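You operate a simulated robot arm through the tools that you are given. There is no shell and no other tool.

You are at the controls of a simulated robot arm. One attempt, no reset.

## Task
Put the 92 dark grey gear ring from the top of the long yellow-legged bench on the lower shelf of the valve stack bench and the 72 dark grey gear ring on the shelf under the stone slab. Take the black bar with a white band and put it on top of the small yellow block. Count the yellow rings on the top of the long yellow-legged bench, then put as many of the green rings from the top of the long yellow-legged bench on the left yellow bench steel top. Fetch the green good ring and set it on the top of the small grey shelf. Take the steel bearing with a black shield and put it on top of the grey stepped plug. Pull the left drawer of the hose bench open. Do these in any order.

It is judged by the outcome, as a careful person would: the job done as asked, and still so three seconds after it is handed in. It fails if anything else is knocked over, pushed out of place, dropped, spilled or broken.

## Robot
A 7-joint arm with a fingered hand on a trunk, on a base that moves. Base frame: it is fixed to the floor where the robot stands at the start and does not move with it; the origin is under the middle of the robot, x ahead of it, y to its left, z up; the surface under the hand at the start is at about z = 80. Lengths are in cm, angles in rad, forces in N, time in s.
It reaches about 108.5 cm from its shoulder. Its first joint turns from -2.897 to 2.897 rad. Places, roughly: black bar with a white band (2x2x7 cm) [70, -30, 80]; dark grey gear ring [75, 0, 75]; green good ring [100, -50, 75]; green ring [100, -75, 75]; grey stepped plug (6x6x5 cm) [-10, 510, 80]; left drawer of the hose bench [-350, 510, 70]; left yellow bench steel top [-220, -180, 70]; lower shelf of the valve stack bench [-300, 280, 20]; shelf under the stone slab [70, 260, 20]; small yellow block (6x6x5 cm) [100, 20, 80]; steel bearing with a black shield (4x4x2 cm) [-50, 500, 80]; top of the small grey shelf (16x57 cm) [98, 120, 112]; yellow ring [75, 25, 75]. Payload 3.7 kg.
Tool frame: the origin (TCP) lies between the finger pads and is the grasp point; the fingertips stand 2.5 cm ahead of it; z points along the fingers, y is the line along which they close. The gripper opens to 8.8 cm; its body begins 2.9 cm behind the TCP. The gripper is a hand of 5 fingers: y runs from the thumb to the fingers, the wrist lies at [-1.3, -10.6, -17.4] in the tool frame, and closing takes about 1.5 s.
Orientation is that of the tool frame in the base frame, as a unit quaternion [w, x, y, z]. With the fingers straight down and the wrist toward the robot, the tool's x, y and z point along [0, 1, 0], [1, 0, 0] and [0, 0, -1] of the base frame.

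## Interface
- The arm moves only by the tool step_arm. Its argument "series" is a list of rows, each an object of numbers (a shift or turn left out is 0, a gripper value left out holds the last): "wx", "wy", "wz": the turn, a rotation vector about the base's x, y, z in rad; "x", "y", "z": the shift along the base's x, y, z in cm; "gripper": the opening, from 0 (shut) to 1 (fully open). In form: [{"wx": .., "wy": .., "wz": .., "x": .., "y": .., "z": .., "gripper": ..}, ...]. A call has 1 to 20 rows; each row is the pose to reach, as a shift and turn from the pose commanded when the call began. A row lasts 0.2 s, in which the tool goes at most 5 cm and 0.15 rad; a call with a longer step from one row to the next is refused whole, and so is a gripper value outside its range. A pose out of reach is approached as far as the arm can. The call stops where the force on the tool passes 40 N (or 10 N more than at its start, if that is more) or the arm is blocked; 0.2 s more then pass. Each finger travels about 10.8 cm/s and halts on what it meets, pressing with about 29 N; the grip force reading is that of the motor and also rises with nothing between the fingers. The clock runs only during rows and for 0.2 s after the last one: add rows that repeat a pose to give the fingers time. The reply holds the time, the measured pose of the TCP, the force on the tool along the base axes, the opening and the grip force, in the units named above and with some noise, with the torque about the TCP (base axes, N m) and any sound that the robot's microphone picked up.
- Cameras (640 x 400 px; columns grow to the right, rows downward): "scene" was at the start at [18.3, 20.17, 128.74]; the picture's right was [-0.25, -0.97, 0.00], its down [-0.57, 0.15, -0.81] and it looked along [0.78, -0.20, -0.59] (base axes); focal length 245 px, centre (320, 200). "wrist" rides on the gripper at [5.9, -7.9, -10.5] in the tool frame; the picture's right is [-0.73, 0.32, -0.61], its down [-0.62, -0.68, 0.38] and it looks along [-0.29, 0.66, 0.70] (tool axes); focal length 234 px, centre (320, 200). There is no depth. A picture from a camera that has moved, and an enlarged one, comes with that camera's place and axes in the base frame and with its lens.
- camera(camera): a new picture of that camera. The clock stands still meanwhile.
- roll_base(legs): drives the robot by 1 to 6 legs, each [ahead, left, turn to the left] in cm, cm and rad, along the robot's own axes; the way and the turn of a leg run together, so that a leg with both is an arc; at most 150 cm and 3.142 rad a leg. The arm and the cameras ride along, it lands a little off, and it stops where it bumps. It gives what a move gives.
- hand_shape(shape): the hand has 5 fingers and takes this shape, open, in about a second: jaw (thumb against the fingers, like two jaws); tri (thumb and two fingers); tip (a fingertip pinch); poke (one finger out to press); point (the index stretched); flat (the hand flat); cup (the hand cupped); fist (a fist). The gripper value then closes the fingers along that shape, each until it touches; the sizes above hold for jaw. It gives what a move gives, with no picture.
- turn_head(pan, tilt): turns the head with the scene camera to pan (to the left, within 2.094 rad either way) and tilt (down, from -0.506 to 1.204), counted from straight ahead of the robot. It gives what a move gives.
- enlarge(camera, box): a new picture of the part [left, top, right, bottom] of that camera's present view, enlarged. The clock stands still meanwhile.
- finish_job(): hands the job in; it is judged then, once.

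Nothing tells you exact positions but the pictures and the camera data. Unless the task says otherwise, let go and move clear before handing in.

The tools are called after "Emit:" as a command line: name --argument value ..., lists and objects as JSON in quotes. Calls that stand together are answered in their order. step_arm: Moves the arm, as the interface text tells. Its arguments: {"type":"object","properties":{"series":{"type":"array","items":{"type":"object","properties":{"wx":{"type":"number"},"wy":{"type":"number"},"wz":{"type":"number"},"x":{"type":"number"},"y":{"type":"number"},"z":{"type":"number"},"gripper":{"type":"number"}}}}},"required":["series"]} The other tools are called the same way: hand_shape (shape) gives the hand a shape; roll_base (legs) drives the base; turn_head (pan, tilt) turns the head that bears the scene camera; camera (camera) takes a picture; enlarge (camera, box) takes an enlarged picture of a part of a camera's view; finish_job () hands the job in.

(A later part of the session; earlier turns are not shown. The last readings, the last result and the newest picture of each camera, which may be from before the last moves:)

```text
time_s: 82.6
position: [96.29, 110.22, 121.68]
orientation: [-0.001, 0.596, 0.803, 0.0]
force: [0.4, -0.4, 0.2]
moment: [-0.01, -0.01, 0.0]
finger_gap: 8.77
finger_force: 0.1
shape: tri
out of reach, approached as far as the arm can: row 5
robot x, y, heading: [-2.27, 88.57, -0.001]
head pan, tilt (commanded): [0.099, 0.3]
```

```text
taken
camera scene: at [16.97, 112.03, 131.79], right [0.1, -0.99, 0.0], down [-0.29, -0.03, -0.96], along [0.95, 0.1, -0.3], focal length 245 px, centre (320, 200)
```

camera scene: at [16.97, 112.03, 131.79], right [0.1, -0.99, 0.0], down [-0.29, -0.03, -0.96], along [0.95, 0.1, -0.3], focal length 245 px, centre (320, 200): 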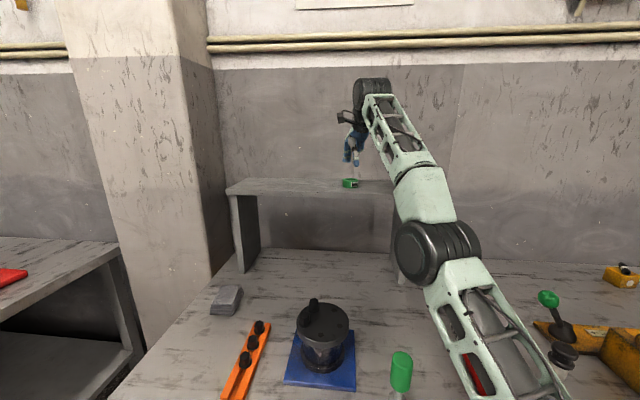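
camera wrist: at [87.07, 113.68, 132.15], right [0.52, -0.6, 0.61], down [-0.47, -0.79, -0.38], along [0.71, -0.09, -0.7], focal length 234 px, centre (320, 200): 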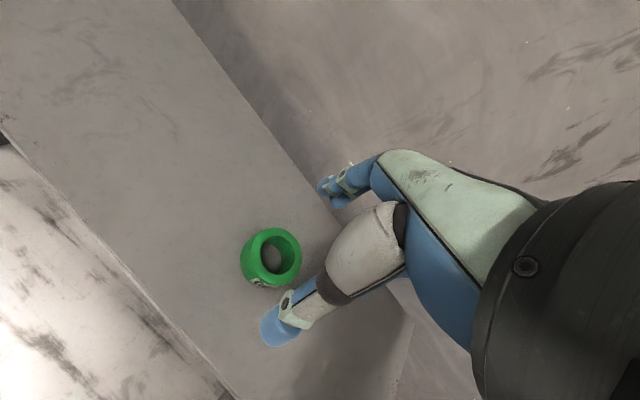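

The green ring sits on the grey shelf top. I'll retract the arm and drive back right to fetch the 72 gear ring.

Emit:
step_arm --series '[{"x": -3, "y": -1, "z": 0}, {"x": -6, "y": -3, "z": 1}, {"x": -9, "y": -6, "z": 1}, {"x": -12, "y": -9, "z": 1}, {"x": -15, "y": -12, "z": 1, "wz": -0.1}, {"x": -18, "y": -16, "z": 1, "wz": -0.2}, {"x": -20, "y": -20, "z": 1, "wz": -0.3}, {"x": -22, "y": -24, "z": 1, "wz": -0.35}, {"x": -22, "y": -28, "z": 1, "wz": -0.35}, {"x": -22, "y": -30, "z": 1, "wz": -0.35}]'

Emit:
roll_base --legs '[[-4, 0, 0], [0, -72, 0]]'

Emit:
turn_head --pan -0.05 --tilt 0.55

Emit:
camera --camera "scene"

Emit:
camera --camera "wrist"

```text
time_s: 84.8
position: [74.33, 80.27, 122.61]
orientation: [0.0, 0.728, 0.686, -0.001]
force: [-0.4, 0.1, 0.1]
moment: [-0.01, 0.03, 0.01]
finger_gap: 8.78
finger_force: 0.1
shape: tri
out of reach, approached as far as the arm can: row 1, 2, 3
robot x, y, heading: [-2.2, 88.65, 0.001]
head pan, tilt (commanded): [0.099, 0.3]
```

```text
time_s: 89.2
position: [70.59, 8.69, 122.74]
orientation: [0.0, 0.727, 0.687, 0.0]
force: [0.3, 0.6, 0.0]
moment: [-0.01, 0.04, -0.01]
finger_gap: 8.8
finger_force: 0.0
shape: tri
robot x, y, heading: [-5.93, 17.24, 0.006]
head pan, tilt (commanded): [0.099, 0.3]
```

```text
time_s: 90.0
position: [70.64, 8.64, 122.71]
orientation: [0.0, 0.727, 0.687, 0.001]
force: [-0.1, 0.1, -0.1]
moment: [-0.03, 0.01, 0.03]
finger_gap: 8.79
finger_force: 0.0
shape: tri
robot x, y, heading: [-6.0, 16.85, 0.002]
head pan, tilt (commanded): [-0.051, 0.55]
```

```text
taken
camera scene: at [12.84, 38.93, 129.5], right [-0.05, -1.0, 0.0], down [-0.52, 0.02, -0.85], along [0.85, -0.04, -0.52], focal length 245 px, centre (320, 200)
```

scene: 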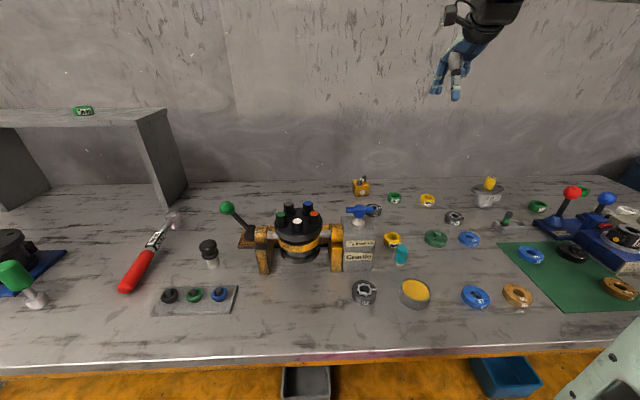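

```text
taken
camera wrist: at [63.04, 15.07, 133.15], right [0.28, -0.74, 0.61], down [-0.71, -0.58, -0.38], along [0.64, -0.33, -0.7], focal length 234 px, centre (320, 200)
```

wrist: 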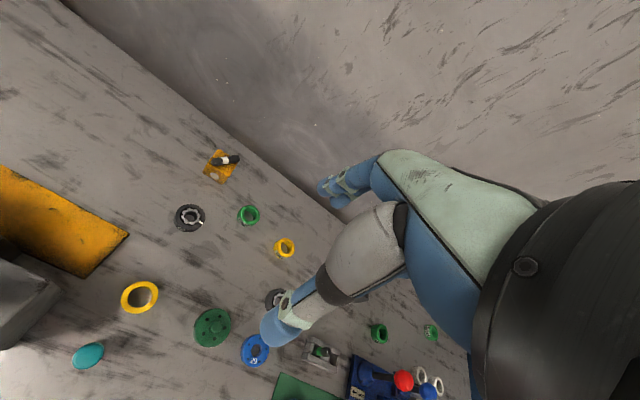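

I see only two yellow "Hold" rings so far on this bench. The 72 ring is at about (83.8, 17.0); moving above it.

Emit:
step_arm --series '[{"x": 2, "y": 1.5, "z": -3, "wz": 0.05}, {"x": 5, "y": 3, "z": -7, "wz": 0.1}, {"x": 8, "y": 5, "z": -10.5, "wz": 0.12}, {"x": 11, "y": 7, "z": -14, "wz": 0.12}, {"x": 13.2, "y": 8.3, "z": -18, "wz": 0.12}, {"x": 13.2, "y": 8.3, "z": -22, "wz": 0.12}, {"x": 13.2, "y": 8.3, "z": -26, "wz": 0.12}, {"x": 13.2, "y": 8.3, "z": -30, "wz": 0.12}, {"x": 13.2, "y": 8.3, "z": -30, "wz": 0.12}]'

Emit:
camera --camera "wrist"

Emit:
enlarge --camera "scene" --box '[300, 110, 460, 210]'

```text
refused: row 2 steps farther than a row can; nothing moved
```

```text
taken
camera wrist: at [63.04, 15.07, 133.15], right [0.28, -0.74, 0.61], down [-0.71, -0.58, -0.38], along [0.64, -0.33, -0.7], focal length 234 px, centre (320, 200)
```

wrist: 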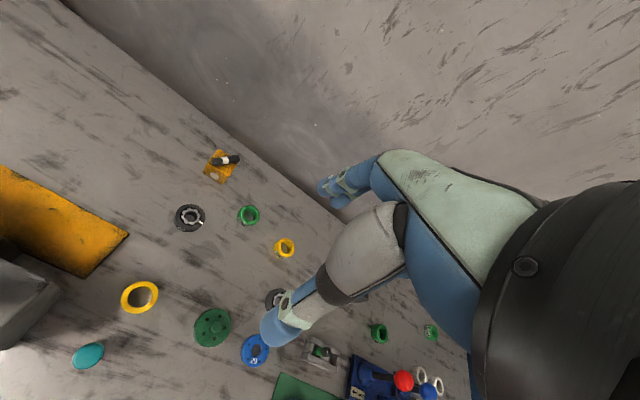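

```text
4.00 times, centred on (380, 160) of scene
camera zoom: at [12.84, 38.93, 129.5], right [-0.05, -1.0, 0.0], down [-0.52, 0.02, -0.85], along [0.85, -0.04, -0.52], focal length 981 px, centre (80, 360)
```

zoom: 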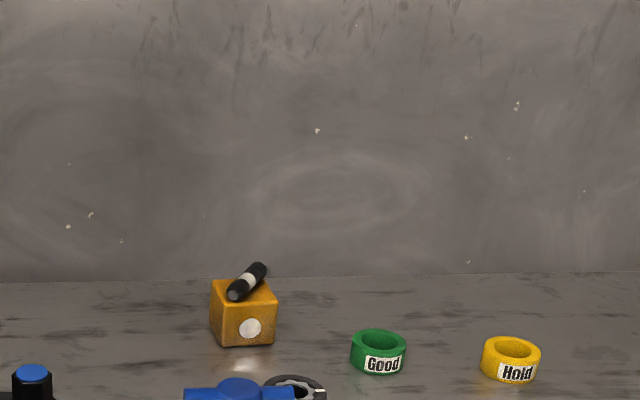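

One row was too long a step; I'll use smaller steps over to the 72 ring.

Emit:
step_arm --series '[{"x": 2, "y": 1.5, "z": -3, "wz": 0.05}, {"x": 4.5, "y": 3, "z": -6, "wz": 0.1}, {"x": 7, "y": 4.5, "z": -9, "wz": 0.12}, {"x": 9.5, "y": 6, "z": -12, "wz": 0.12}, {"x": 12, "y": 7.5, "z": -15, "wz": 0.12}, {"x": 13.2, "y": 8.3, "z": -19, "wz": 0.12}, {"x": 13.2, "y": 8.3, "z": -23, "wz": 0.12}, {"x": 13.2, "y": 8.3, "z": -27, "wz": 0.12}, {"x": 13.2, "y": 8.3, "z": -30, "wz": 0.12}, {"x": 13.2, "y": 8.3, "z": -30, "wz": 0.12}]'

Emit:
camera --camera "wrist"

Emit:
camera --camera "scene"

```text
time_s: 92.2
position: [83.79, 16.96, 92.58]
orientation: [0.0, 0.684, 0.729, 0.0]
force: [0.1, -0.6, -0.1]
moment: [0.01, -0.04, 0.0]
finger_gap: 8.77
finger_force: 0.1
shape: tri
robot x, y, heading: [-6.01, 16.92, 0.002]
head pan, tilt (commanded): [-0.051, 0.55]
```

```text
taken
camera wrist: at [75.54, 22.41, 103.08], right [0.37, -0.7, 0.61], down [-0.64, -0.67, -0.38], along [0.67, -0.25, -0.7], focal length 234 px, centre (320, 200)
```

wrist: 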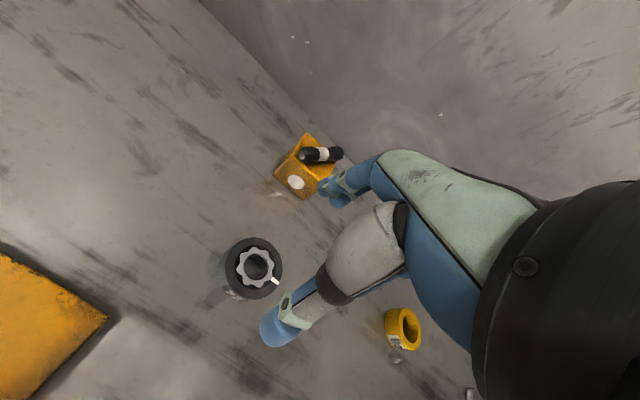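

```text
taken
camera scene: at [12.84, 38.93, 129.49], right [-0.05, -1.0, 0.0], down [-0.52, 0.02, -0.85], along [0.85, -0.04, -0.52], focal length 245 px, centre (320, 200)
```

scene: 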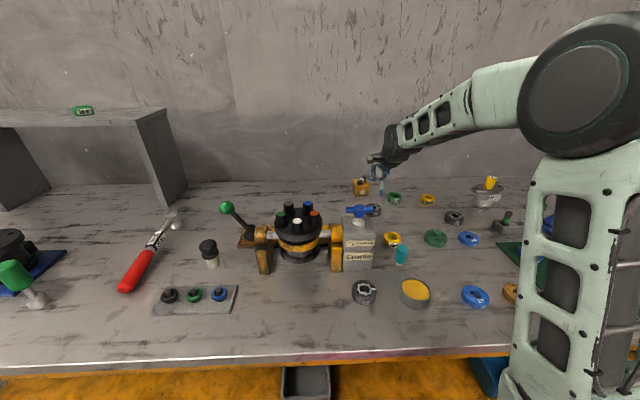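

Ring 72's centre is at about (84.2, 17.3). Descending around it and closing.

Emit:
step_arm --series '[{"x": 0.4, "y": 0.3, "z": -3}, {"x": 0.4, "y": 0.3, "z": -6}, {"x": 0.4, "y": 0.3, "z": -8.5}, {"x": 0.4, "y": 0.3, "z": -9.7}, {"x": 0.4, "y": 0.3, "z": -9.7}, {"x": 0.4, "y": 0.3, "z": -9.7, "gripper": 0.85}, {"x": 0.4, "y": 0.3, "z": -9.7, "gripper": 0.7}, {"x": 0.4, "y": 0.3, "z": -9.7, "gripper": 0.55}, {"x": 0.4, "y": 0.3, "z": -9.7, "gripper": 0.4}, {"x": 0.4, "y": 0.3, "z": -9.7, "gripper": 0.4}, {"x": 0.4, "y": 0.3, "z": -9.7, "gripper": 0.4}]'

Emit:
camera --camera "wrist"

```text
time_s: 94.6
position: [84.25, 17.33, 82.87]
orientation: [0.0, 0.684, 0.73, 0.0]
force: [0.0, 0.4, 0.2]
moment: [-0.01, 0.0, 0.05]
finger_gap: 4.57
finger_force: 28.8
shape: tri
robot x, y, heading: [-5.74, 17.2, 0.001]
head pan, tilt (commanded): [-0.051, 0.55]
```

```text
taken
camera wrist: at [75.98, 22.74, 93.44], right [0.37, -0.7, 0.61], down [-0.64, -0.67, -0.38], along [0.67, -0.25, -0.7], focal length 234 px, centre (320, 200)
```

wrist: 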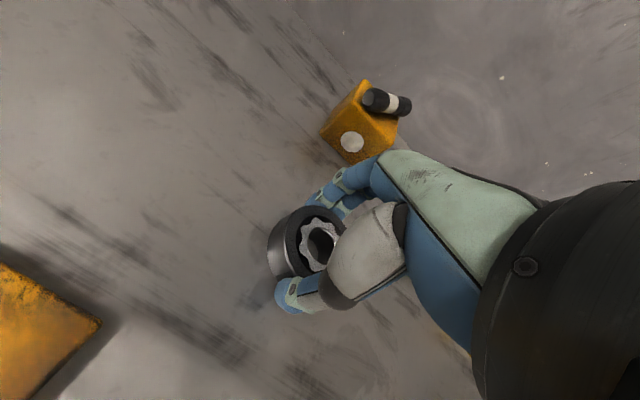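

Gripped. Lifting slowly, then retracting.

Emit:
step_arm --series '[{"z": 0.5, "gripper": 0.2}, {"z": 1.2}, {"z": 2.2}, {"z": 3.5}, {"z": 5}, {"z": 7}, {"z": 9}, {"z": 11}, {"z": 14}, {"z": 17}, {"z": 20}, {"z": 20}]'

Emit:
camera --camera "wrist"

```text
time_s: 97.2
position: [84.24, 17.25, 103.12]
orientation: [0.001, 0.684, 0.729, 0.0]
force: [-0.4, -0.2, -2.7]
moment: [-0.01, -0.02, -0.02]
finger_gap: 4.59
finger_force: 28.8
shape: tri
robot x, y, heading: [-5.99, 17.06, -0.0]
head pan, tilt (commanded): [-0.051, 0.55]
```

```text
taken
camera wrist: at [75.95, 22.74, 113.47], right [0.37, -0.7, 0.61], down [-0.64, -0.67, -0.38], along [0.67, -0.25, -0.7], focal length 234 px, centre (320, 200)
```

wrist: 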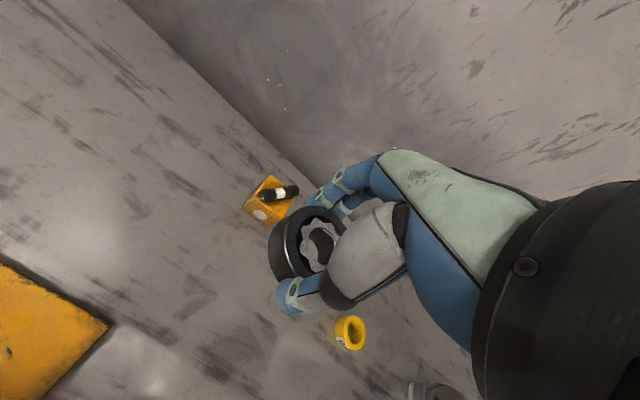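

The 72 ring is held well. I'll retract it and drive back and left toward the next bench (the one with the slab top) to look at its lower shelf.

Emit:
step_arm --series '[{"z": 3}, {"z": 6, "x": -1}, {"z": 9, "x": -3}, {"z": 12, "x": -6}, {"z": 14, "x": -9, "y": -2}, {"z": 16, "x": -12, "y": -4}, {"z": 18, "x": -15, "y": -6}, {"z": 18, "x": -18, "y": -8}, {"z": 18, "x": -21, "y": -10}, {"z": 18, "x": -24, "y": -11}, {"z": 18, "x": -24, "y": -11}]'

Emit:
roll_base --legs '[[-30, 0, 0], [0, 140, 0], [0, 40, 0]]'

Emit:
turn_head --pan 0.5 --tilt 0.5

Emit:
camera --camera "scene"

Emit:
camera --camera "wrist"

```text
time_s: 99.6
position: [60.26, 6.18, 121.03]
orientation: [0.001, 0.684, 0.729, 0.001]
force: [-0.1, -0.3, -2.5]
moment: [0.0, 0.0, 0.02]
finger_gap: 4.53
finger_force: 29.0
shape: tri
robot x, y, heading: [-5.83, 16.93, 0.0]
head pan, tilt (commanded): [-0.051, 0.55]
```

```text
time_s: 110.3
position: [30.72, 184.31, 121.01]
orientation: [0.0, 0.688, 0.726, -0.001]
force: [0.5, -0.1, -2.8]
moment: [0.0, -0.01, 0.02]
finger_gap: 4.55
finger_force: 29.7
shape: tri
robot x, y, heading: [-35.41, 195.11, -0.005]
head pan, tilt (commanded): [-0.051, 0.55]
```

```text
time_s: 111.2
position: [30.7, 184.28, 120.93]
orientation: [0.0, 0.688, 0.726, 0.001]
force: [0.2, 0.3, -3.0]
moment: [0.03, 0.0, 0.04]
finger_gap: 4.52
finger_force: 28.6
shape: tri
robot x, y, heading: [-35.44, 195.86, -0.002]
head pan, tilt (commanded): [0.499, 0.499]
```

```text
taken
camera scene: at [-17.41, 222.2, 129.95], right [0.47, -0.88, 0.0], down [-0.42, -0.23, -0.88], along [0.77, 0.42, -0.48], focal length 245 px, centre (320, 200)
```

scene: 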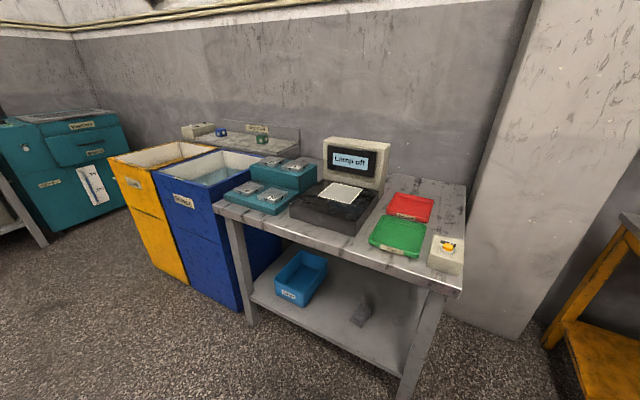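

```text
taken
camera wrist: at [22.4, 189.8, 131.48], right [0.36, -0.71, 0.61], down [-0.65, -0.66, -0.38], along [0.67, -0.25, -0.7], focal length 234 px, centre (320, 200)
```

wrist: 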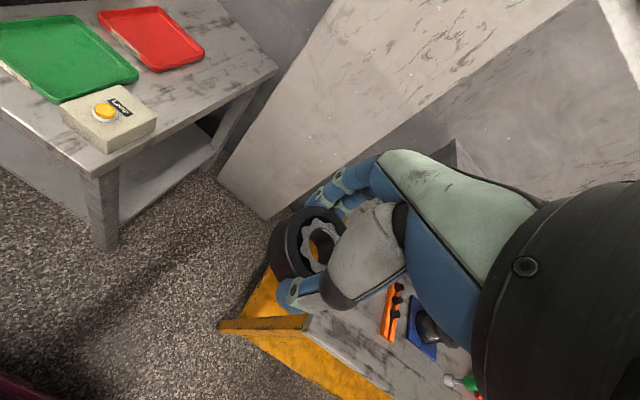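

This is the slab-topped bench: top spans x≈32–97, y≈213–294, with a lower shelf holding a blue bin and a small grey piece. I'll position the robot further back and square to the free right part of that shelf, then look closely.

Emit:
roll_base --legs '[[-14, 0, 0.003], [0, 38, 0]]'

Emit:
turn_head --pan 0.0 --tilt 0.75

Emit:
camera --camera "scene"

Emit:
enlarge --camera "scene" --box '[200, 130, 440, 280]'

```text
time_s: 114.6
position: [16.73, 222.87, 121.09]
orientation: [0.0, 0.686, 0.727, 0.0]
force: [1.1, -0.3, -2.5]
moment: [0.02, 0.03, 0.0]
finger_gap: 4.54
finger_force: 28.8
shape: tri
robot x, y, heading: [-49.05, 234.0, -0.007]
head pan, tilt (commanded): [0.499, 0.499]
```

```text
time_s: 115.5
position: [16.71, 222.83, 120.93]
orientation: [0.0, 0.686, 0.727, -0.001]
force: [0.4, 0.3, -3.7]
moment: [0.04, -0.01, 0.05]
finger_gap: 4.53
finger_force: 28.6
shape: tri
robot x, y, heading: [-49.5, 233.75, -0.0]
head pan, tilt (commanded): [0.0, 0.75]
```

```text
taken
camera scene: at [-31.18, 256.24, 127.76], right [0.0, -1.0, 0.0], down [-0.68, 0.0, -0.73], along [0.73, 0.0, -0.68], focal length 245 px, centre (320, 200)
```

scene: 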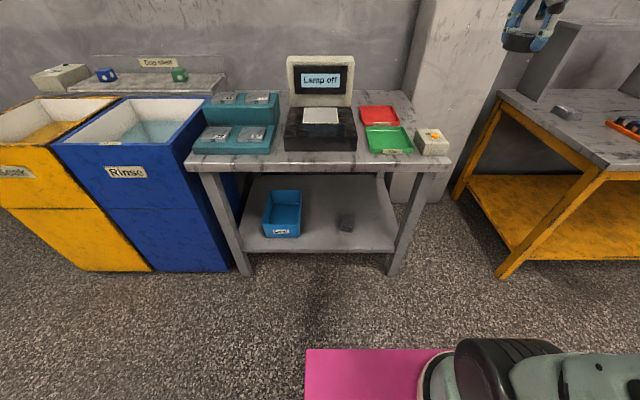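

```text
2.67 times, centred on (320, 205) of scene
camera zoom: at [-31.18, 256.24, 127.76], right [0.0, -1.0, 0.0], down [-0.68, 0.0, -0.73], along [0.73, 0.0, -0.68], focal length 654 px, centre (320, 187)
```

zoom: 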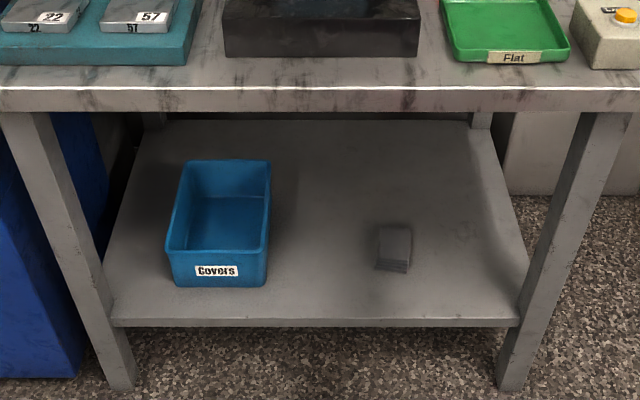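

The lower shelf is at z≈24 (front edge x≈43), with free space between the blue bin (y>266) and the small grey piece (y<244). I'll aim for about (53, 254); first I back off further so the arm can descend well extended.

Emit:
roll_base --legs '[[-16, 0, 0], [0, 21, 0]]'

Emit:
step_arm --series '[{"x": 2, "z": -2}, {"x": 4, "z": -5}, {"x": 6, "z": -8}, {"x": 8, "z": -11}, {"x": 10, "z": -14}, {"x": 12, "z": -17}, {"x": 13.5, "z": -20.5}, {"x": 15, "z": -24}, {"x": 16, "z": -27.5}, {"x": 17, "z": -31}, {"x": 18, "z": -34.5}, {"x": 18, "z": -38}, {"x": 18, "z": -41.5}, {"x": 18, "z": -45}, {"x": 18, "z": -45}]'

Emit:
turn_head --pan -0.1 --tilt 0.7

Emit:
camera --camera "scene"

```text
time_s: 118.2
position: [0.84, 243.79, 121.1]
orientation: [0.0, 0.686, 0.727, -0.001]
force: [-1.2, 0.3, -3.2]
moment: [-0.02, -0.03, 0.02]
finger_gap: 4.52
finger_force: 28.5
shape: tri
robot x, y, heading: [-65.53, 254.74, -0.002]
head pan, tilt (commanded): [0.0, 0.75]
```

```text
time_s: 121.4
position: [18.71, 243.79, 75.96]
orientation: [0.0, 0.686, 0.728, 0.001]
force: [-0.1, 0.7, -3.2]
moment: [-0.02, 0.0, 0.03]
finger_gap: 4.47
finger_force: 29.1
shape: tri
robot x, y, heading: [-65.03, 254.75, -0.001]
head pan, tilt (commanded): [0.0, 0.75]
```

```text
time_s: 122.0
position: [18.73, 243.8, 75.95]
orientation: [0.0, 0.686, 0.727, 0.0]
force: [0.3, -0.5, -2.9]
moment: [0.0, 0.0, -0.02]
finger_gap: 4.48
finger_force: 29.0
shape: tri
robot x, y, heading: [-65.21, 255.07, -0.001]
head pan, tilt (commanded): [-0.099, 0.7]
```

```text
taken
camera scene: at [-46.95, 276.35, 128.17], right [-0.1, -0.99, 0.0], down [-0.64, 0.06, -0.76], along [0.76, -0.08, -0.64], focal length 245 px, centre (320, 200)
```

scene: 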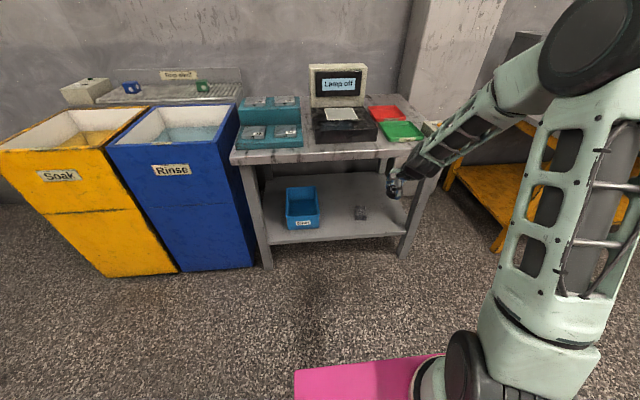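

The arm is coming down in front of the slab. Continuing lower and a bit left, staying outside the slab edge (x≈38.7).

Emit:
step_arm --series '[{"x": 0.5, "y": 1, "z": -3.5}, {"x": 1, "y": 2, "z": -7}, {"x": 1.5, "y": 3, "z": -10.5}, {"x": 2, "y": 4, "z": -14}, {"x": 2.5, "y": 5, "z": -17.5}, {"x": 3, "y": 6, "z": -21}, {"x": 3.5, "y": 7, "z": -24.5}, {"x": 4, "y": 8, "z": -28}, {"x": 4.5, "y": 9, "z": -31.5}, {"x": 5, "y": 10, "z": -35}, {"x": 5.5, "y": 10, "z": -38.5}, {"x": 6, "y": 10, "z": -41}, {"x": 6, "y": 10, "z": -41}]'

Emit:
camera --camera "scene"

Emit:
camera --camera "wrist"

```text
time_s: 124.8
position: [24.74, 253.86, 35.05]
orientation: [0.0, 0.686, 0.728, 0.0]
force: [0.0, 0.5, -2.5]
moment: [0.05, 0.0, -0.01]
finger_gap: 4.44
finger_force: 29.1
shape: tri
robot x, y, heading: [-65.7, 254.39, -0.001]
head pan, tilt (commanded): [-0.099, 0.7]
```

```text
taken
camera scene: at [-46.95, 276.35, 128.18], right [-0.1, -0.99, 0.0], down [-0.64, 0.06, -0.76], along [0.76, -0.08, -0.64], focal length 245 px, centre (320, 200)
```

scene: 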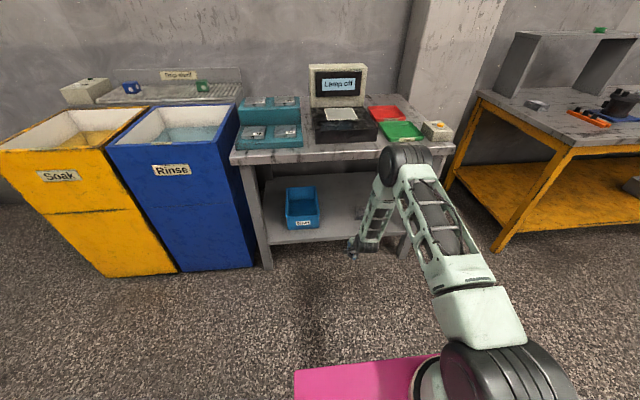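

```text
taken
camera wrist: at [16.51, 259.33, 45.43], right [0.37, -0.71, 0.61], down [-0.64, -0.66, -0.38], along [0.67, -0.25, -0.7], focal length 234 px, centre (320, 200)
```

wrist: 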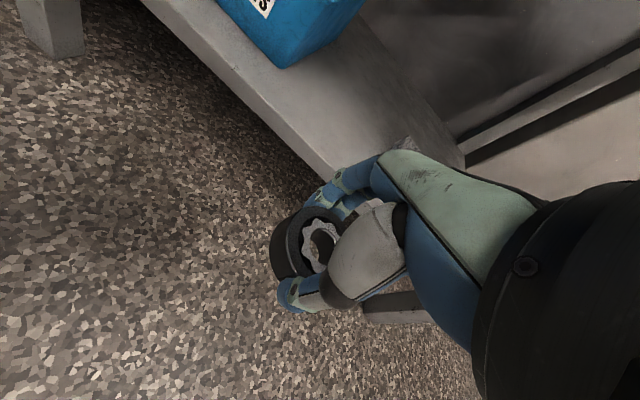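

The elbow is above slab height but well outside it; I'll keep the base back (5 cm forward only) and extend the arm itself under the slab, so the forearm passes beneath the edge.

Emit:
roll_base --legs '[[5, 0, 0]]'

Emit:
step_arm --series '[{"x": 2}, {"x": 4}, {"x": 6}, {"x": 8}, {"x": 10}, {"x": 12}, {"x": 12}]'

Emit:
camera --camera "scene"

Emit:
camera --camera "wrist"

```text
time_s: 125.8
position: [29.71, 253.85, 35.13]
orientation: [0.001, 0.686, 0.728, 0.0]
force: [0.7, -1.0, -2.9]
moment: [0.02, -0.01, 0.03]
finger_gap: 4.47
finger_force: 28.7
shape: tri
robot x, y, heading: [-60.08, 255.15, -0.002]
head pan, tilt (commanded): [-0.099, 0.7]
```

```text
time_s: 127.4
position: [41.63, 253.86, 34.98]
orientation: [0.0, 0.686, 0.728, 0.0]
force: [0.2, 0.1, -2.9]
moment: [0.03, -0.01, 0.01]
finger_gap: 4.41
finger_force: 29.0
shape: tri
robot x, y, heading: [-60.43, 254.94, 0.001]
head pan, tilt (commanded): [-0.099, 0.7]
```

```text
taken
camera scene: at [-41.94, 276.34, 128.17], right [-0.1, -0.99, 0.0], down [-0.64, 0.06, -0.76], along [0.76, -0.08, -0.64], focal length 245 px, centre (320, 200)
```

scene: 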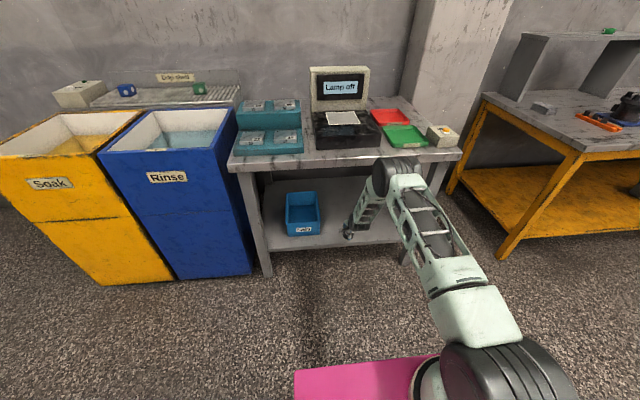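

```text
taken
camera wrist: at [33.47, 259.34, 45.46], right [0.37, -0.71, 0.61], down [-0.64, -0.66, -0.38], along [0.67, -0.25, -0.7], focal length 234 px, centre (320, 200)
```

wrist: 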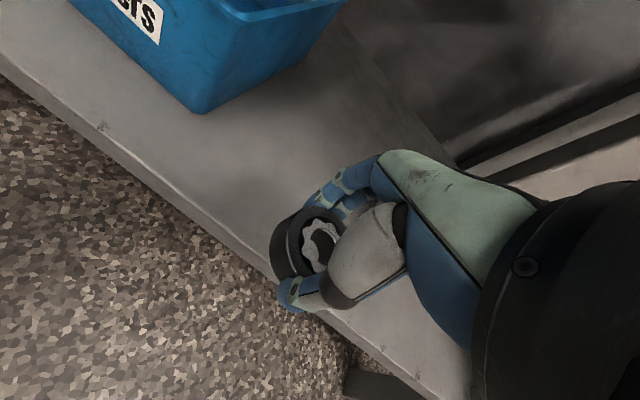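

Shelf front edge confirmed at x≈43 and the bin corner at (52, 268), so y=254 is clear. Extending further in.

Emit:
step_arm --series '[{"x": 2}, {"x": 4}, {"x": 6}, {"x": 8}, {"x": 10}, {"x": 11.4}, {"x": 11.4, "z": -1.5}, {"x": 11.4, "z": -3}, {"x": 11.4, "z": -4.5}, {"x": 11.4, "z": -5.5}, {"x": 11.4, "z": -5.5}]'

Emit:
camera --camera "wrist"

Emit:
camera --camera "scene"

```text
time_s: 129.8
position: [53.13, 253.81, 29.46]
orientation: [0.0, 0.686, 0.728, 0.001]
force: [-0.1, -0.6, -3.4]
moment: [0.01, 0.03, -0.01]
finger_gap: 4.38
finger_force: 29.0
shape: tri
robot x, y, heading: [-60.17, 254.81, -0.002]
head pan, tilt (commanded): [-0.099, 0.7]
```

```text
taken
camera wrist: at [44.9, 259.35, 39.92], right [0.37, -0.71, 0.61], down [-0.64, -0.66, -0.38], along [0.67, -0.25, -0.7], focal length 234 px, centre (320, 200)
```

wrist: 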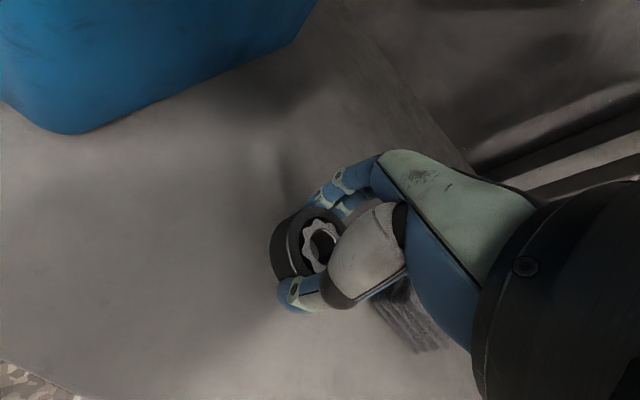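

```text
taken
camera scene: at [-41.94, 276.34, 128.17], right [-0.1, -0.99, 0.0], down [-0.64, 0.06, -0.76], along [0.76, -0.08, -0.64], focal length 245 px, centre (320, 200)
```

scene: 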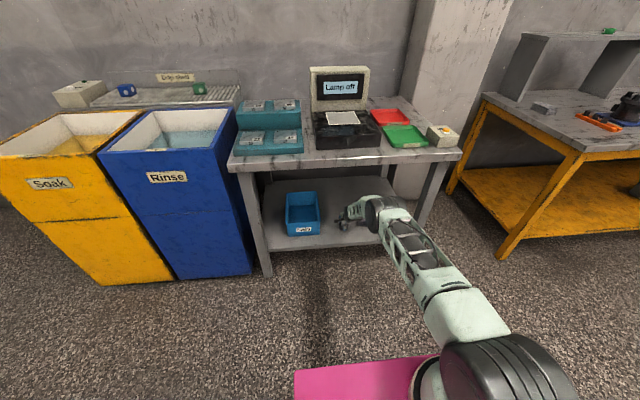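

Ring is over the free shelf spot with the grey piece to the right and bin to the left. Lowering to contact.

Emit:
step_arm --series '[{"z": -0.4}, {"z": -0.8}, {"z": -1.2}, {"z": -1.6}, {"z": -1.6}]'

Emit:
step_arm --series '[{"z": -0.2}, {"z": -0.4}, {"z": -0.4}]'

Emit:
camera --camera "wrist"

```text
time_s: 131.0
position: [53.21, 253.92, 27.9]
orientation: [0.0, 0.686, 0.728, 0.0]
force: [0.1, 0.8, 2.4]
moment: [-0.01, 0.0, -0.02]
finger_gap: 4.45
finger_force: 29.8
shape: tri
robot x, y, heading: [-60.27, 254.82, -0.002]
head pan, tilt (commanded): [-0.099, 0.7]
```

```text
time_s: 131.8
position: [53.26, 253.79, 27.83]
orientation: [0.0, 0.686, 0.728, 0.002]
force: [-2.1, 1.1, 24.5]
moment: [0.01, 0.18, -0.03]
finger_gap: 4.48
finger_force: 28.7
shape: tri
robot x, y, heading: [-60.44, 255.01, -0.0]
head pan, tilt (commanded): [-0.099, 0.7]
```

```text
taken
camera wrist: at [44.98, 259.35, 38.2], right [0.36, -0.71, 0.61], down [-0.64, -0.66, -0.39], along [0.68, -0.25, -0.69], focal length 234 px, centre (320, 200)
```

wrist: 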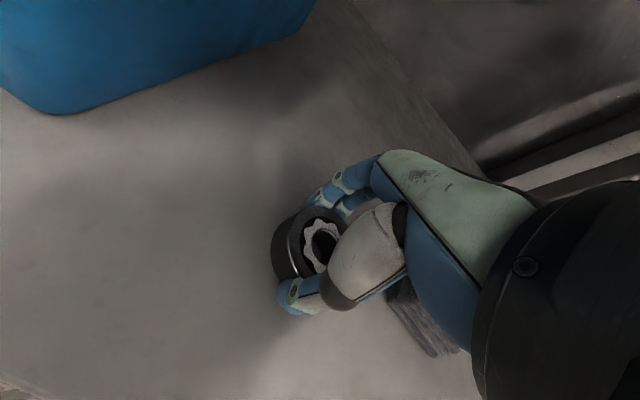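

Contact felt. Easing and releasing.

Emit:
step_arm --series '[{"z": 0.3}, {"z": 0.3, "gripper": 0.55}, {"z": 0.3, "gripper": 0.7}, {"z": 0.3, "gripper": 0.85}, {"z": 0.3, "gripper": 1}, {"z": 0.3, "gripper": 1}, {"z": 0.3, "gripper": 1}]'

Emit:
step_arm --series '[{"z": 1}, {"z": 2.5}, {"z": 4.5}, {"z": 6.5}, {"z": 6.5}]'

Emit:
camera --camera "wrist"

Emit:
camera --camera "scene"

```text
time_s: 133.4
position: [53.14, 253.77, 27.84]
orientation: [0.0, 0.686, 0.728, -0.001]
force: [0.4, -0.8, 0.4]
moment: [0.02, -0.02, 0.01]
finger_gap: 8.79
finger_force: 0.1
shape: tri
robot x, y, heading: [-60.16, 255.15, -0.004]
head pan, tilt (commanded): [-0.099, 0.7]
```

```text
time_s: 134.6
position: [53.09, 253.91, 34.35]
orientation: [0.0, 0.686, 0.727, 0.0]
force: [0.4, 0.6, -0.6]
moment: [-0.03, 0.0, 0.01]
finger_gap: 8.79
finger_force: 0.1
shape: tri
robot x, y, heading: [-60.37, 254.77, -0.0]
head pan, tilt (commanded): [-0.099, 0.7]
```

```text
taken
camera wrist: at [44.88, 259.32, 44.79], right [0.36, -0.71, 0.61], down [-0.64, -0.66, -0.38], along [0.67, -0.25, -0.7], focal length 234 px, centre (320, 200)
```

wrist: 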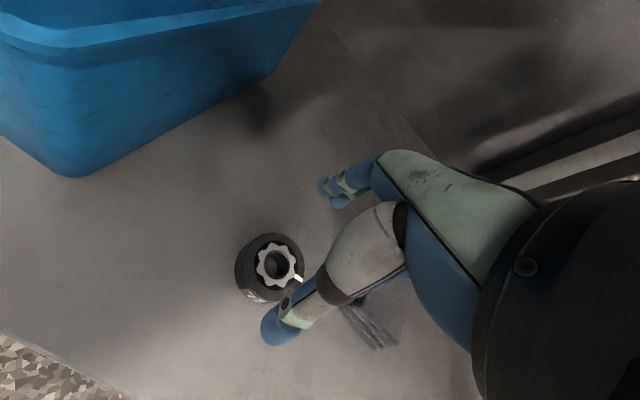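

```text
taken
camera scene: at [-41.96, 276.35, 128.18], right [-0.1, -0.99, 0.0], down [-0.64, 0.06, -0.76], along [0.76, -0.08, -0.64], focal length 245 px, centre (320, 200)
```

scene: 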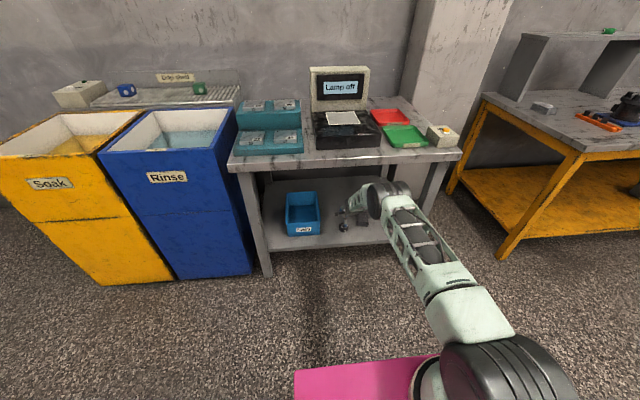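

Ring 72 sits on the slab bench's lower shelf, undisturbed surroundings. Retracting the arm out from under the slab and up.

Emit:
step_arm --series '[{"x": -3}, {"x": -6}, {"x": -9}, {"x": -12}, {"x": -15}, {"x": -18}, {"x": -21}, {"x": -24}, {"x": -27}, {"x": -29, "z": 2}, {"x": -30, "z": 5}, {"x": -31, "z": 9}, {"x": -32, "z": 13}, {"x": -33, "z": 17}, {"x": -34, "z": 21}, {"x": -35, "z": 25}, {"x": -36, "z": 29}, {"x": -37, "z": 33}, {"x": -38, "z": 37}, {"x": -39, "z": 41}]'

Emit:
step_arm --series '[{"x": -1, "z": 4}, {"x": -2, "z": 8}, {"x": -3, "z": 12}, {"x": -4, "z": 16}, {"x": -5, "z": 20}, {"x": -6, "z": 24}, {"x": -7, "z": 28}, {"x": -8, "z": 32}, {"x": -9, "z": 36}, {"x": -10, "z": 40}, {"x": -11, "z": 43}, {"x": -11, "z": 43}]'

Emit:
turn_head --pan 1.5 --tilt 0.35

Emit:
camera --camera "scene"

Emit:
turn_head --pan 0.0 --tilt 0.75

Emit:
camera --camera "scene"

```text
time_s: 138.8
position: [14.1, 253.85, 75.26]
orientation: [-0.001, 0.686, 0.727, -0.001]
force: [0.5, -0.1, 0.3]
moment: [0.02, 0.0, 0.02]
finger_gap: 8.79
finger_force: 0.1
shape: tri
robot x, y, heading: [-60.2, 254.87, 0.001]
head pan, tilt (commanded): [-0.099, 0.7]
```

```text
time_s: 141.4
position: [2.98, 253.76, 118.27]
orientation: [-0.001, 0.686, 0.728, 0.001]
force: [0.0, 0.0, 0.0]
moment: [-0.01, 0.01, -0.03]
finger_gap: 8.78
finger_force: 0.0
shape: tri
robot x, y, heading: [-60.44, 254.8, 0.0]
head pan, tilt (commanded): [-0.099, 0.7]
```

```text
time_s: 143.0
position: [3.16, 253.83, 118.24]
orientation: [0.0, 0.686, 0.728, 0.0]
force: [0.7, 0.2, -0.9]
moment: [-0.01, -0.02, 0.03]
finger_gap: 8.77
finger_force: 0.1
shape: tri
robot x, y, heading: [-60.22, 254.9, 0.001]
head pan, tilt (commanded): [1.499, 0.351]
```

```text
taken
camera scene: at [-49.73, 286.49, 131.32], right [1.0, -0.07, 0.0], down [-0.03, -0.34, -0.94], along [0.07, 0.94, -0.34], focal length 245 px, centre (320, 200)
```

scene: 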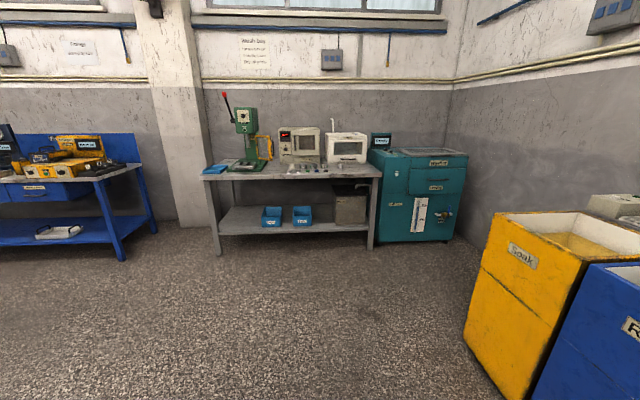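

```text
time_s: 144.6
position: [3.07, 253.81, 118.31]
orientation: [0.0, 0.686, 0.728, 0.001]
force: [-0.4, -0.8, -0.5]
moment: [-0.03, 0.03, 0.01]
finger_gap: 8.76
finger_force: 0.1
shape: tri
robot x, y, heading: [-60.22, 254.92, -0.0]
head pan, tilt (commanded): [0.0, 0.75]
```

```text
taken
camera scene: at [-42.13, 277.19, 127.75], right [0.0, -1.0, 0.0], down [-0.68, 0.0, -0.73], along [0.73, 0.0, -0.68], focal length 245 px, centre (320, 200)
```

scene: 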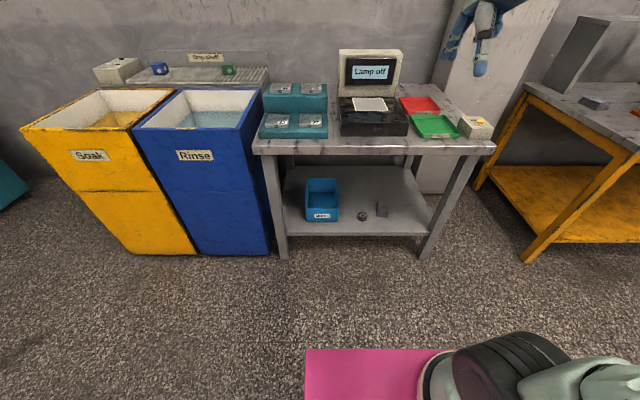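

Everything is fine at the slab bench. Next is the far bench (front edge y≈484) with the bearing and plug; I'll drive over and turn to face it.

Emit:
roll_base --legs '[[0, 95, 0], [0, 0, 1.571], [62, -20, 0]]'

Emit:
turn_head --pan 0.0 --tilt 0.5

Emit:
camera --camera "scene"

Emit:
camera --camera "wrist"

```text
time_s: 156.6
position: [-39.33, 475.32, 118.27]
orientation: [-0.001, -0.029, 1.0, 0.0]
force: [-1.1, -0.4, -0.3]
moment: [0.02, 0.03, 0.03]
finger_gap: 8.76
finger_force: 0.0
shape: tri
robot x, y, heading: [-40.24, 412.16, 1.574]
head pan, tilt (commanded): [0.0, 0.75]
```

```text
time_s: 157.4
position: [-39.31, 475.44, 118.36]
orientation: [0.0, -0.03, 1.0, 0.0]
force: [-0.8, -0.1, 0.2]
moment: [0.02, -0.04, -0.04]
finger_gap: 8.78
finger_force: 0.0
shape: tri
robot x, y, heading: [-40.64, 411.7, 1.568]
head pan, tilt (commanded): [0.0, 0.499]
```

```text
taken
camera scene: at [-63.02, 430.89, 129.94], right [1.0, 0.0, 0.0], down [0.0, -0.48, -0.88], along [0.0, 0.88, -0.48], focal length 245 px, centre (320, 200)
```

scene: 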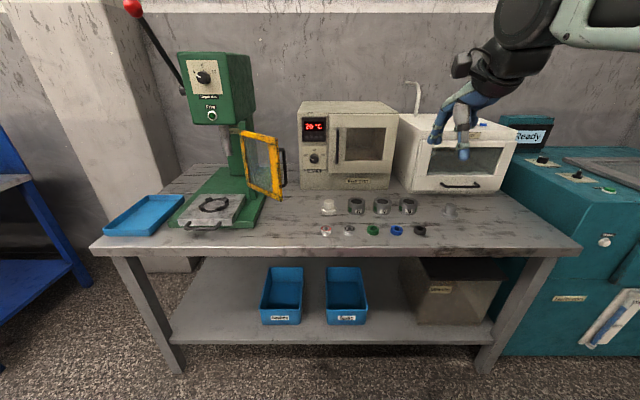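

```text
taken
camera wrist: at [-44.72, 467.14, 128.75], right [0.71, 0.37, 0.61], down [0.66, -0.64, -0.38], along [0.25, 0.67, -0.7], focal length 234 px, centre (320, 200)
```

wrist: 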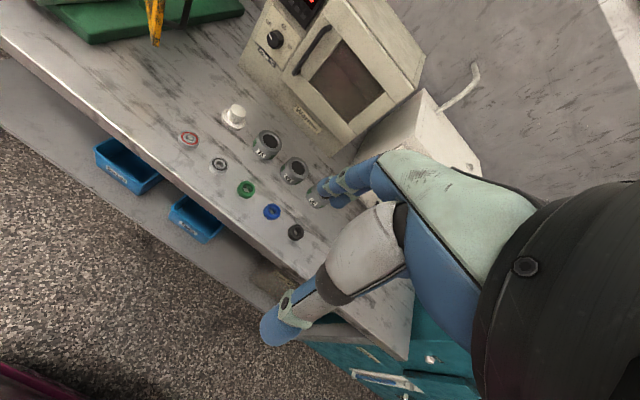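

Here are several bearings with coloured shields in a row, plus cups and plugs behind. Zooming in.

Emit:
enlarge --camera "scene" --box '[300, 180, 476, 290]'

Emit:
enlarge --camera "wrist" --box '[160, 80, 340, 260]'

Emit:
enlarge --camera "scene" --box '[300, 190, 396, 250]'

Emit:
enlarge --camera "scene" --box '[380, 190, 476, 250]'

```text
3.64 times, centred on (388, 235) of scene
camera zoom: at [-63.02, 430.89, 129.94], right [1.0, 0.0, 0.0], down [0.0, -0.48, -0.88], along [0.0, 0.88, -0.48], focal length 892 px, centre (73, 73)
```

zoom: 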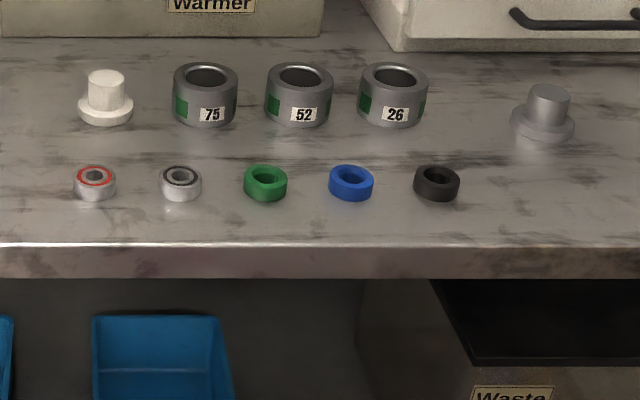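

```text
2.22 times, centred on (250, 170) of wrist
camera zoom: at [-44.72, 467.14, 128.75], right [0.71, 0.37, 0.61], down [0.66, -0.64, -0.38], along [0.25, 0.67, -0.7], focal length 520 px, centre (476, 267)
```

zoom: 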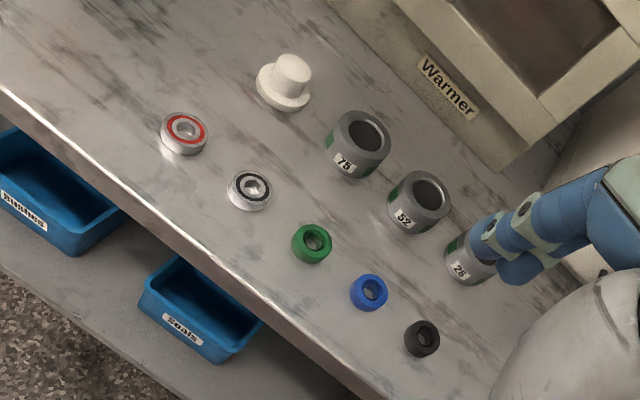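

```text
6.67 times, centred on (348, 220) of scene
camera zoom: at [-63.02, 430.89, 129.94], right [1.0, 0.0, 0.0], down [0.0, -0.48, -0.88], along [0.0, 0.88, -0.48], focal length 1634 px, centre (133, 67)
```

zoom: 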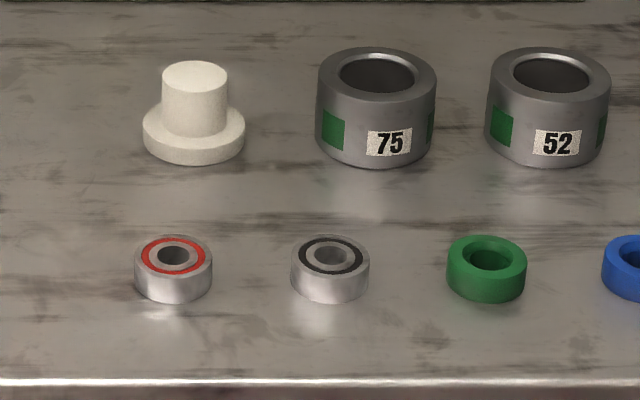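

```text
6.67 times, centred on (428, 220) of scene
camera zoom: at [-63.02, 430.89, 129.94], right [1.0, 0.0, 0.0], down [0.0, -0.48, -0.88], along [0.0, 0.88, -0.48], focal length 1634 px, centre (-400, 67)
```

zoom: 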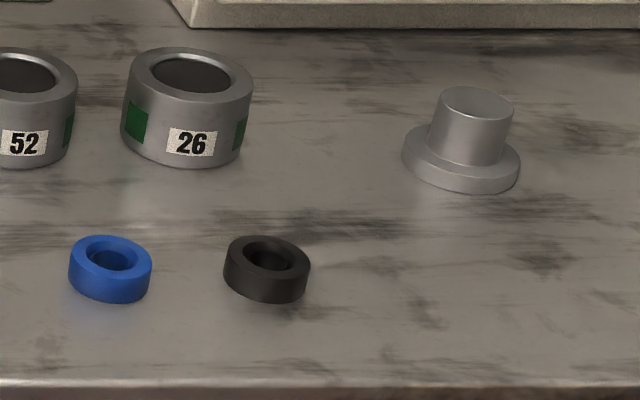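

The black-shield bearing is at about (-53.1, 499.4) with its top near z=81.6, and the grey stepped plug is at about (-14.7, 509) with its post top near z=85. Moving above the bearing.

Emit:
step_arm --series '[{"x": -1.5, "y": 2.5, "z": -3, "gripper": 0.8}, {"x": -3, "y": 5, "z": -6, "wz": 0.05}, {"x": -4.5, "y": 8, "z": -9, "wz": 0.1}, {"x": -6, "y": 11, "z": -12, "wz": 0.15}, {"x": -7.5, "y": 14, "z": -15, "wz": 0.15}, {"x": -9, "y": 17, "z": -18, "wz": 0.15}, {"x": -11, "y": 20, "z": -20, "wz": 0.15}, {"x": -13, "y": 22.5, "z": -22, "wz": 0.15}, {"x": -13.8, "y": 23.9, "z": -25, "wz": 0.15}, {"x": -13.8, "y": 23.9, "z": -26, "wz": 0.15}, {"x": -13.8, "y": 23.9, "z": -26, "wz": 0.15}]'

Emit:
camera --camera "wrist"

Emit:
enlarge --camera "scene" --box '[280, 150, 440, 250]'

```text
time_s: 159.8
position: [-53.14, 499.21, 92.38]
orientation: [-0.001, -0.105, 0.995, -0.001]
force: [-0.5, 0.8, 0.5]
moment: [-0.03, -0.01, -0.01]
finger_gap: 7.06
finger_force: 0.0
shape: tri
robot x, y, heading: [-40.58, 411.85, 1.571]
head pan, tilt (commanded): [0.0, 0.499]
```

```text
taken
camera wrist: at [-57.29, 490.37, 102.77], right [0.64, 0.47, 0.61], down [0.75, -0.54, -0.38], along [0.15, 0.7, -0.7], focal length 234 px, centre (320, 200)
```

wrist: 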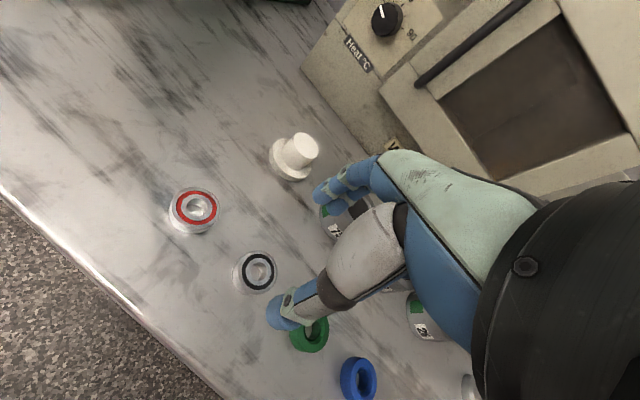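

```text
4.00 times, centred on (360, 200) of scene
camera zoom: at [-63.03, 430.89, 129.95], right [1.0, 0.0, 0.0], down [0.0, -0.48, -0.88], along [0.0, 0.88, -0.48], focal length 981 px, centre (160, 200)
```

zoom: 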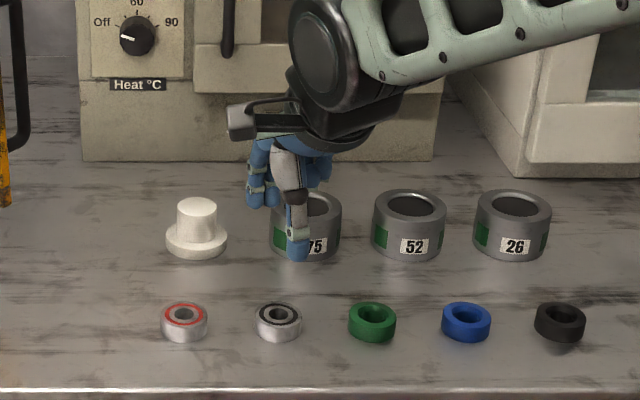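

The bearing is centred under the hand. Descending and closing on it.

Emit:
step_arm --series '[{"x": 0.1, "y": 0.1, "z": -3}, {"x": 0.1, "y": 0.1, "z": -6}, {"x": 0.1, "y": 0.1, "z": -8.3}, {"x": 0.1, "y": 0.1, "z": -9.3}, {"x": 0.1, "y": 0.1, "z": -9.6}, {"x": 0.1, "y": 0.1, "z": -9.6}]'

Emit:
camera --camera "wrist"

Emit:
enlarge --camera "scene" --box '[300, 180, 396, 240]'

```text
time_s: 161.2
position: [-52.99, 499.28, 82.58]
orientation: [0.0, -0.103, 0.995, 0.0]
force: [-0.4, 0.3, 0.2]
moment: [-0.02, 0.02, -0.02]
finger_gap: 7.05
finger_force: 0.1
shape: tri
robot x, y, heading: [-40.49, 411.78, 1.567]
head pan, tilt (commanded): [0.0, 0.499]
```

```text
taken
camera wrist: at [-57.12, 490.43, 93.12], right [0.64, 0.47, 0.61], down [0.75, -0.54, -0.38], along [0.15, 0.7, -0.7], focal length 234 px, centre (320, 200)
```

wrist: 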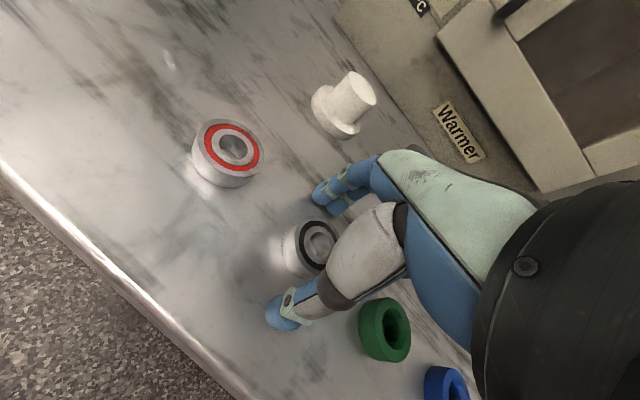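

```text
6.67 times, centred on (348, 210) of scene
camera zoom: at [-63.02, 430.89, 129.95], right [1.0, 0.0, 0.0], down [0.0, -0.48, -0.88], along [0.0, 0.88, -0.48], focal length 1634 px, centre (133, 133)
```

zoom: 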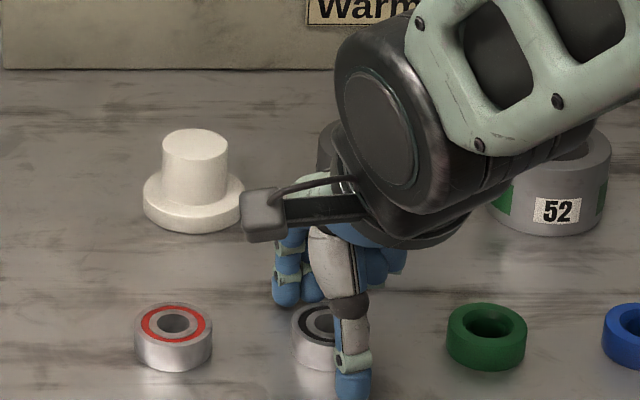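

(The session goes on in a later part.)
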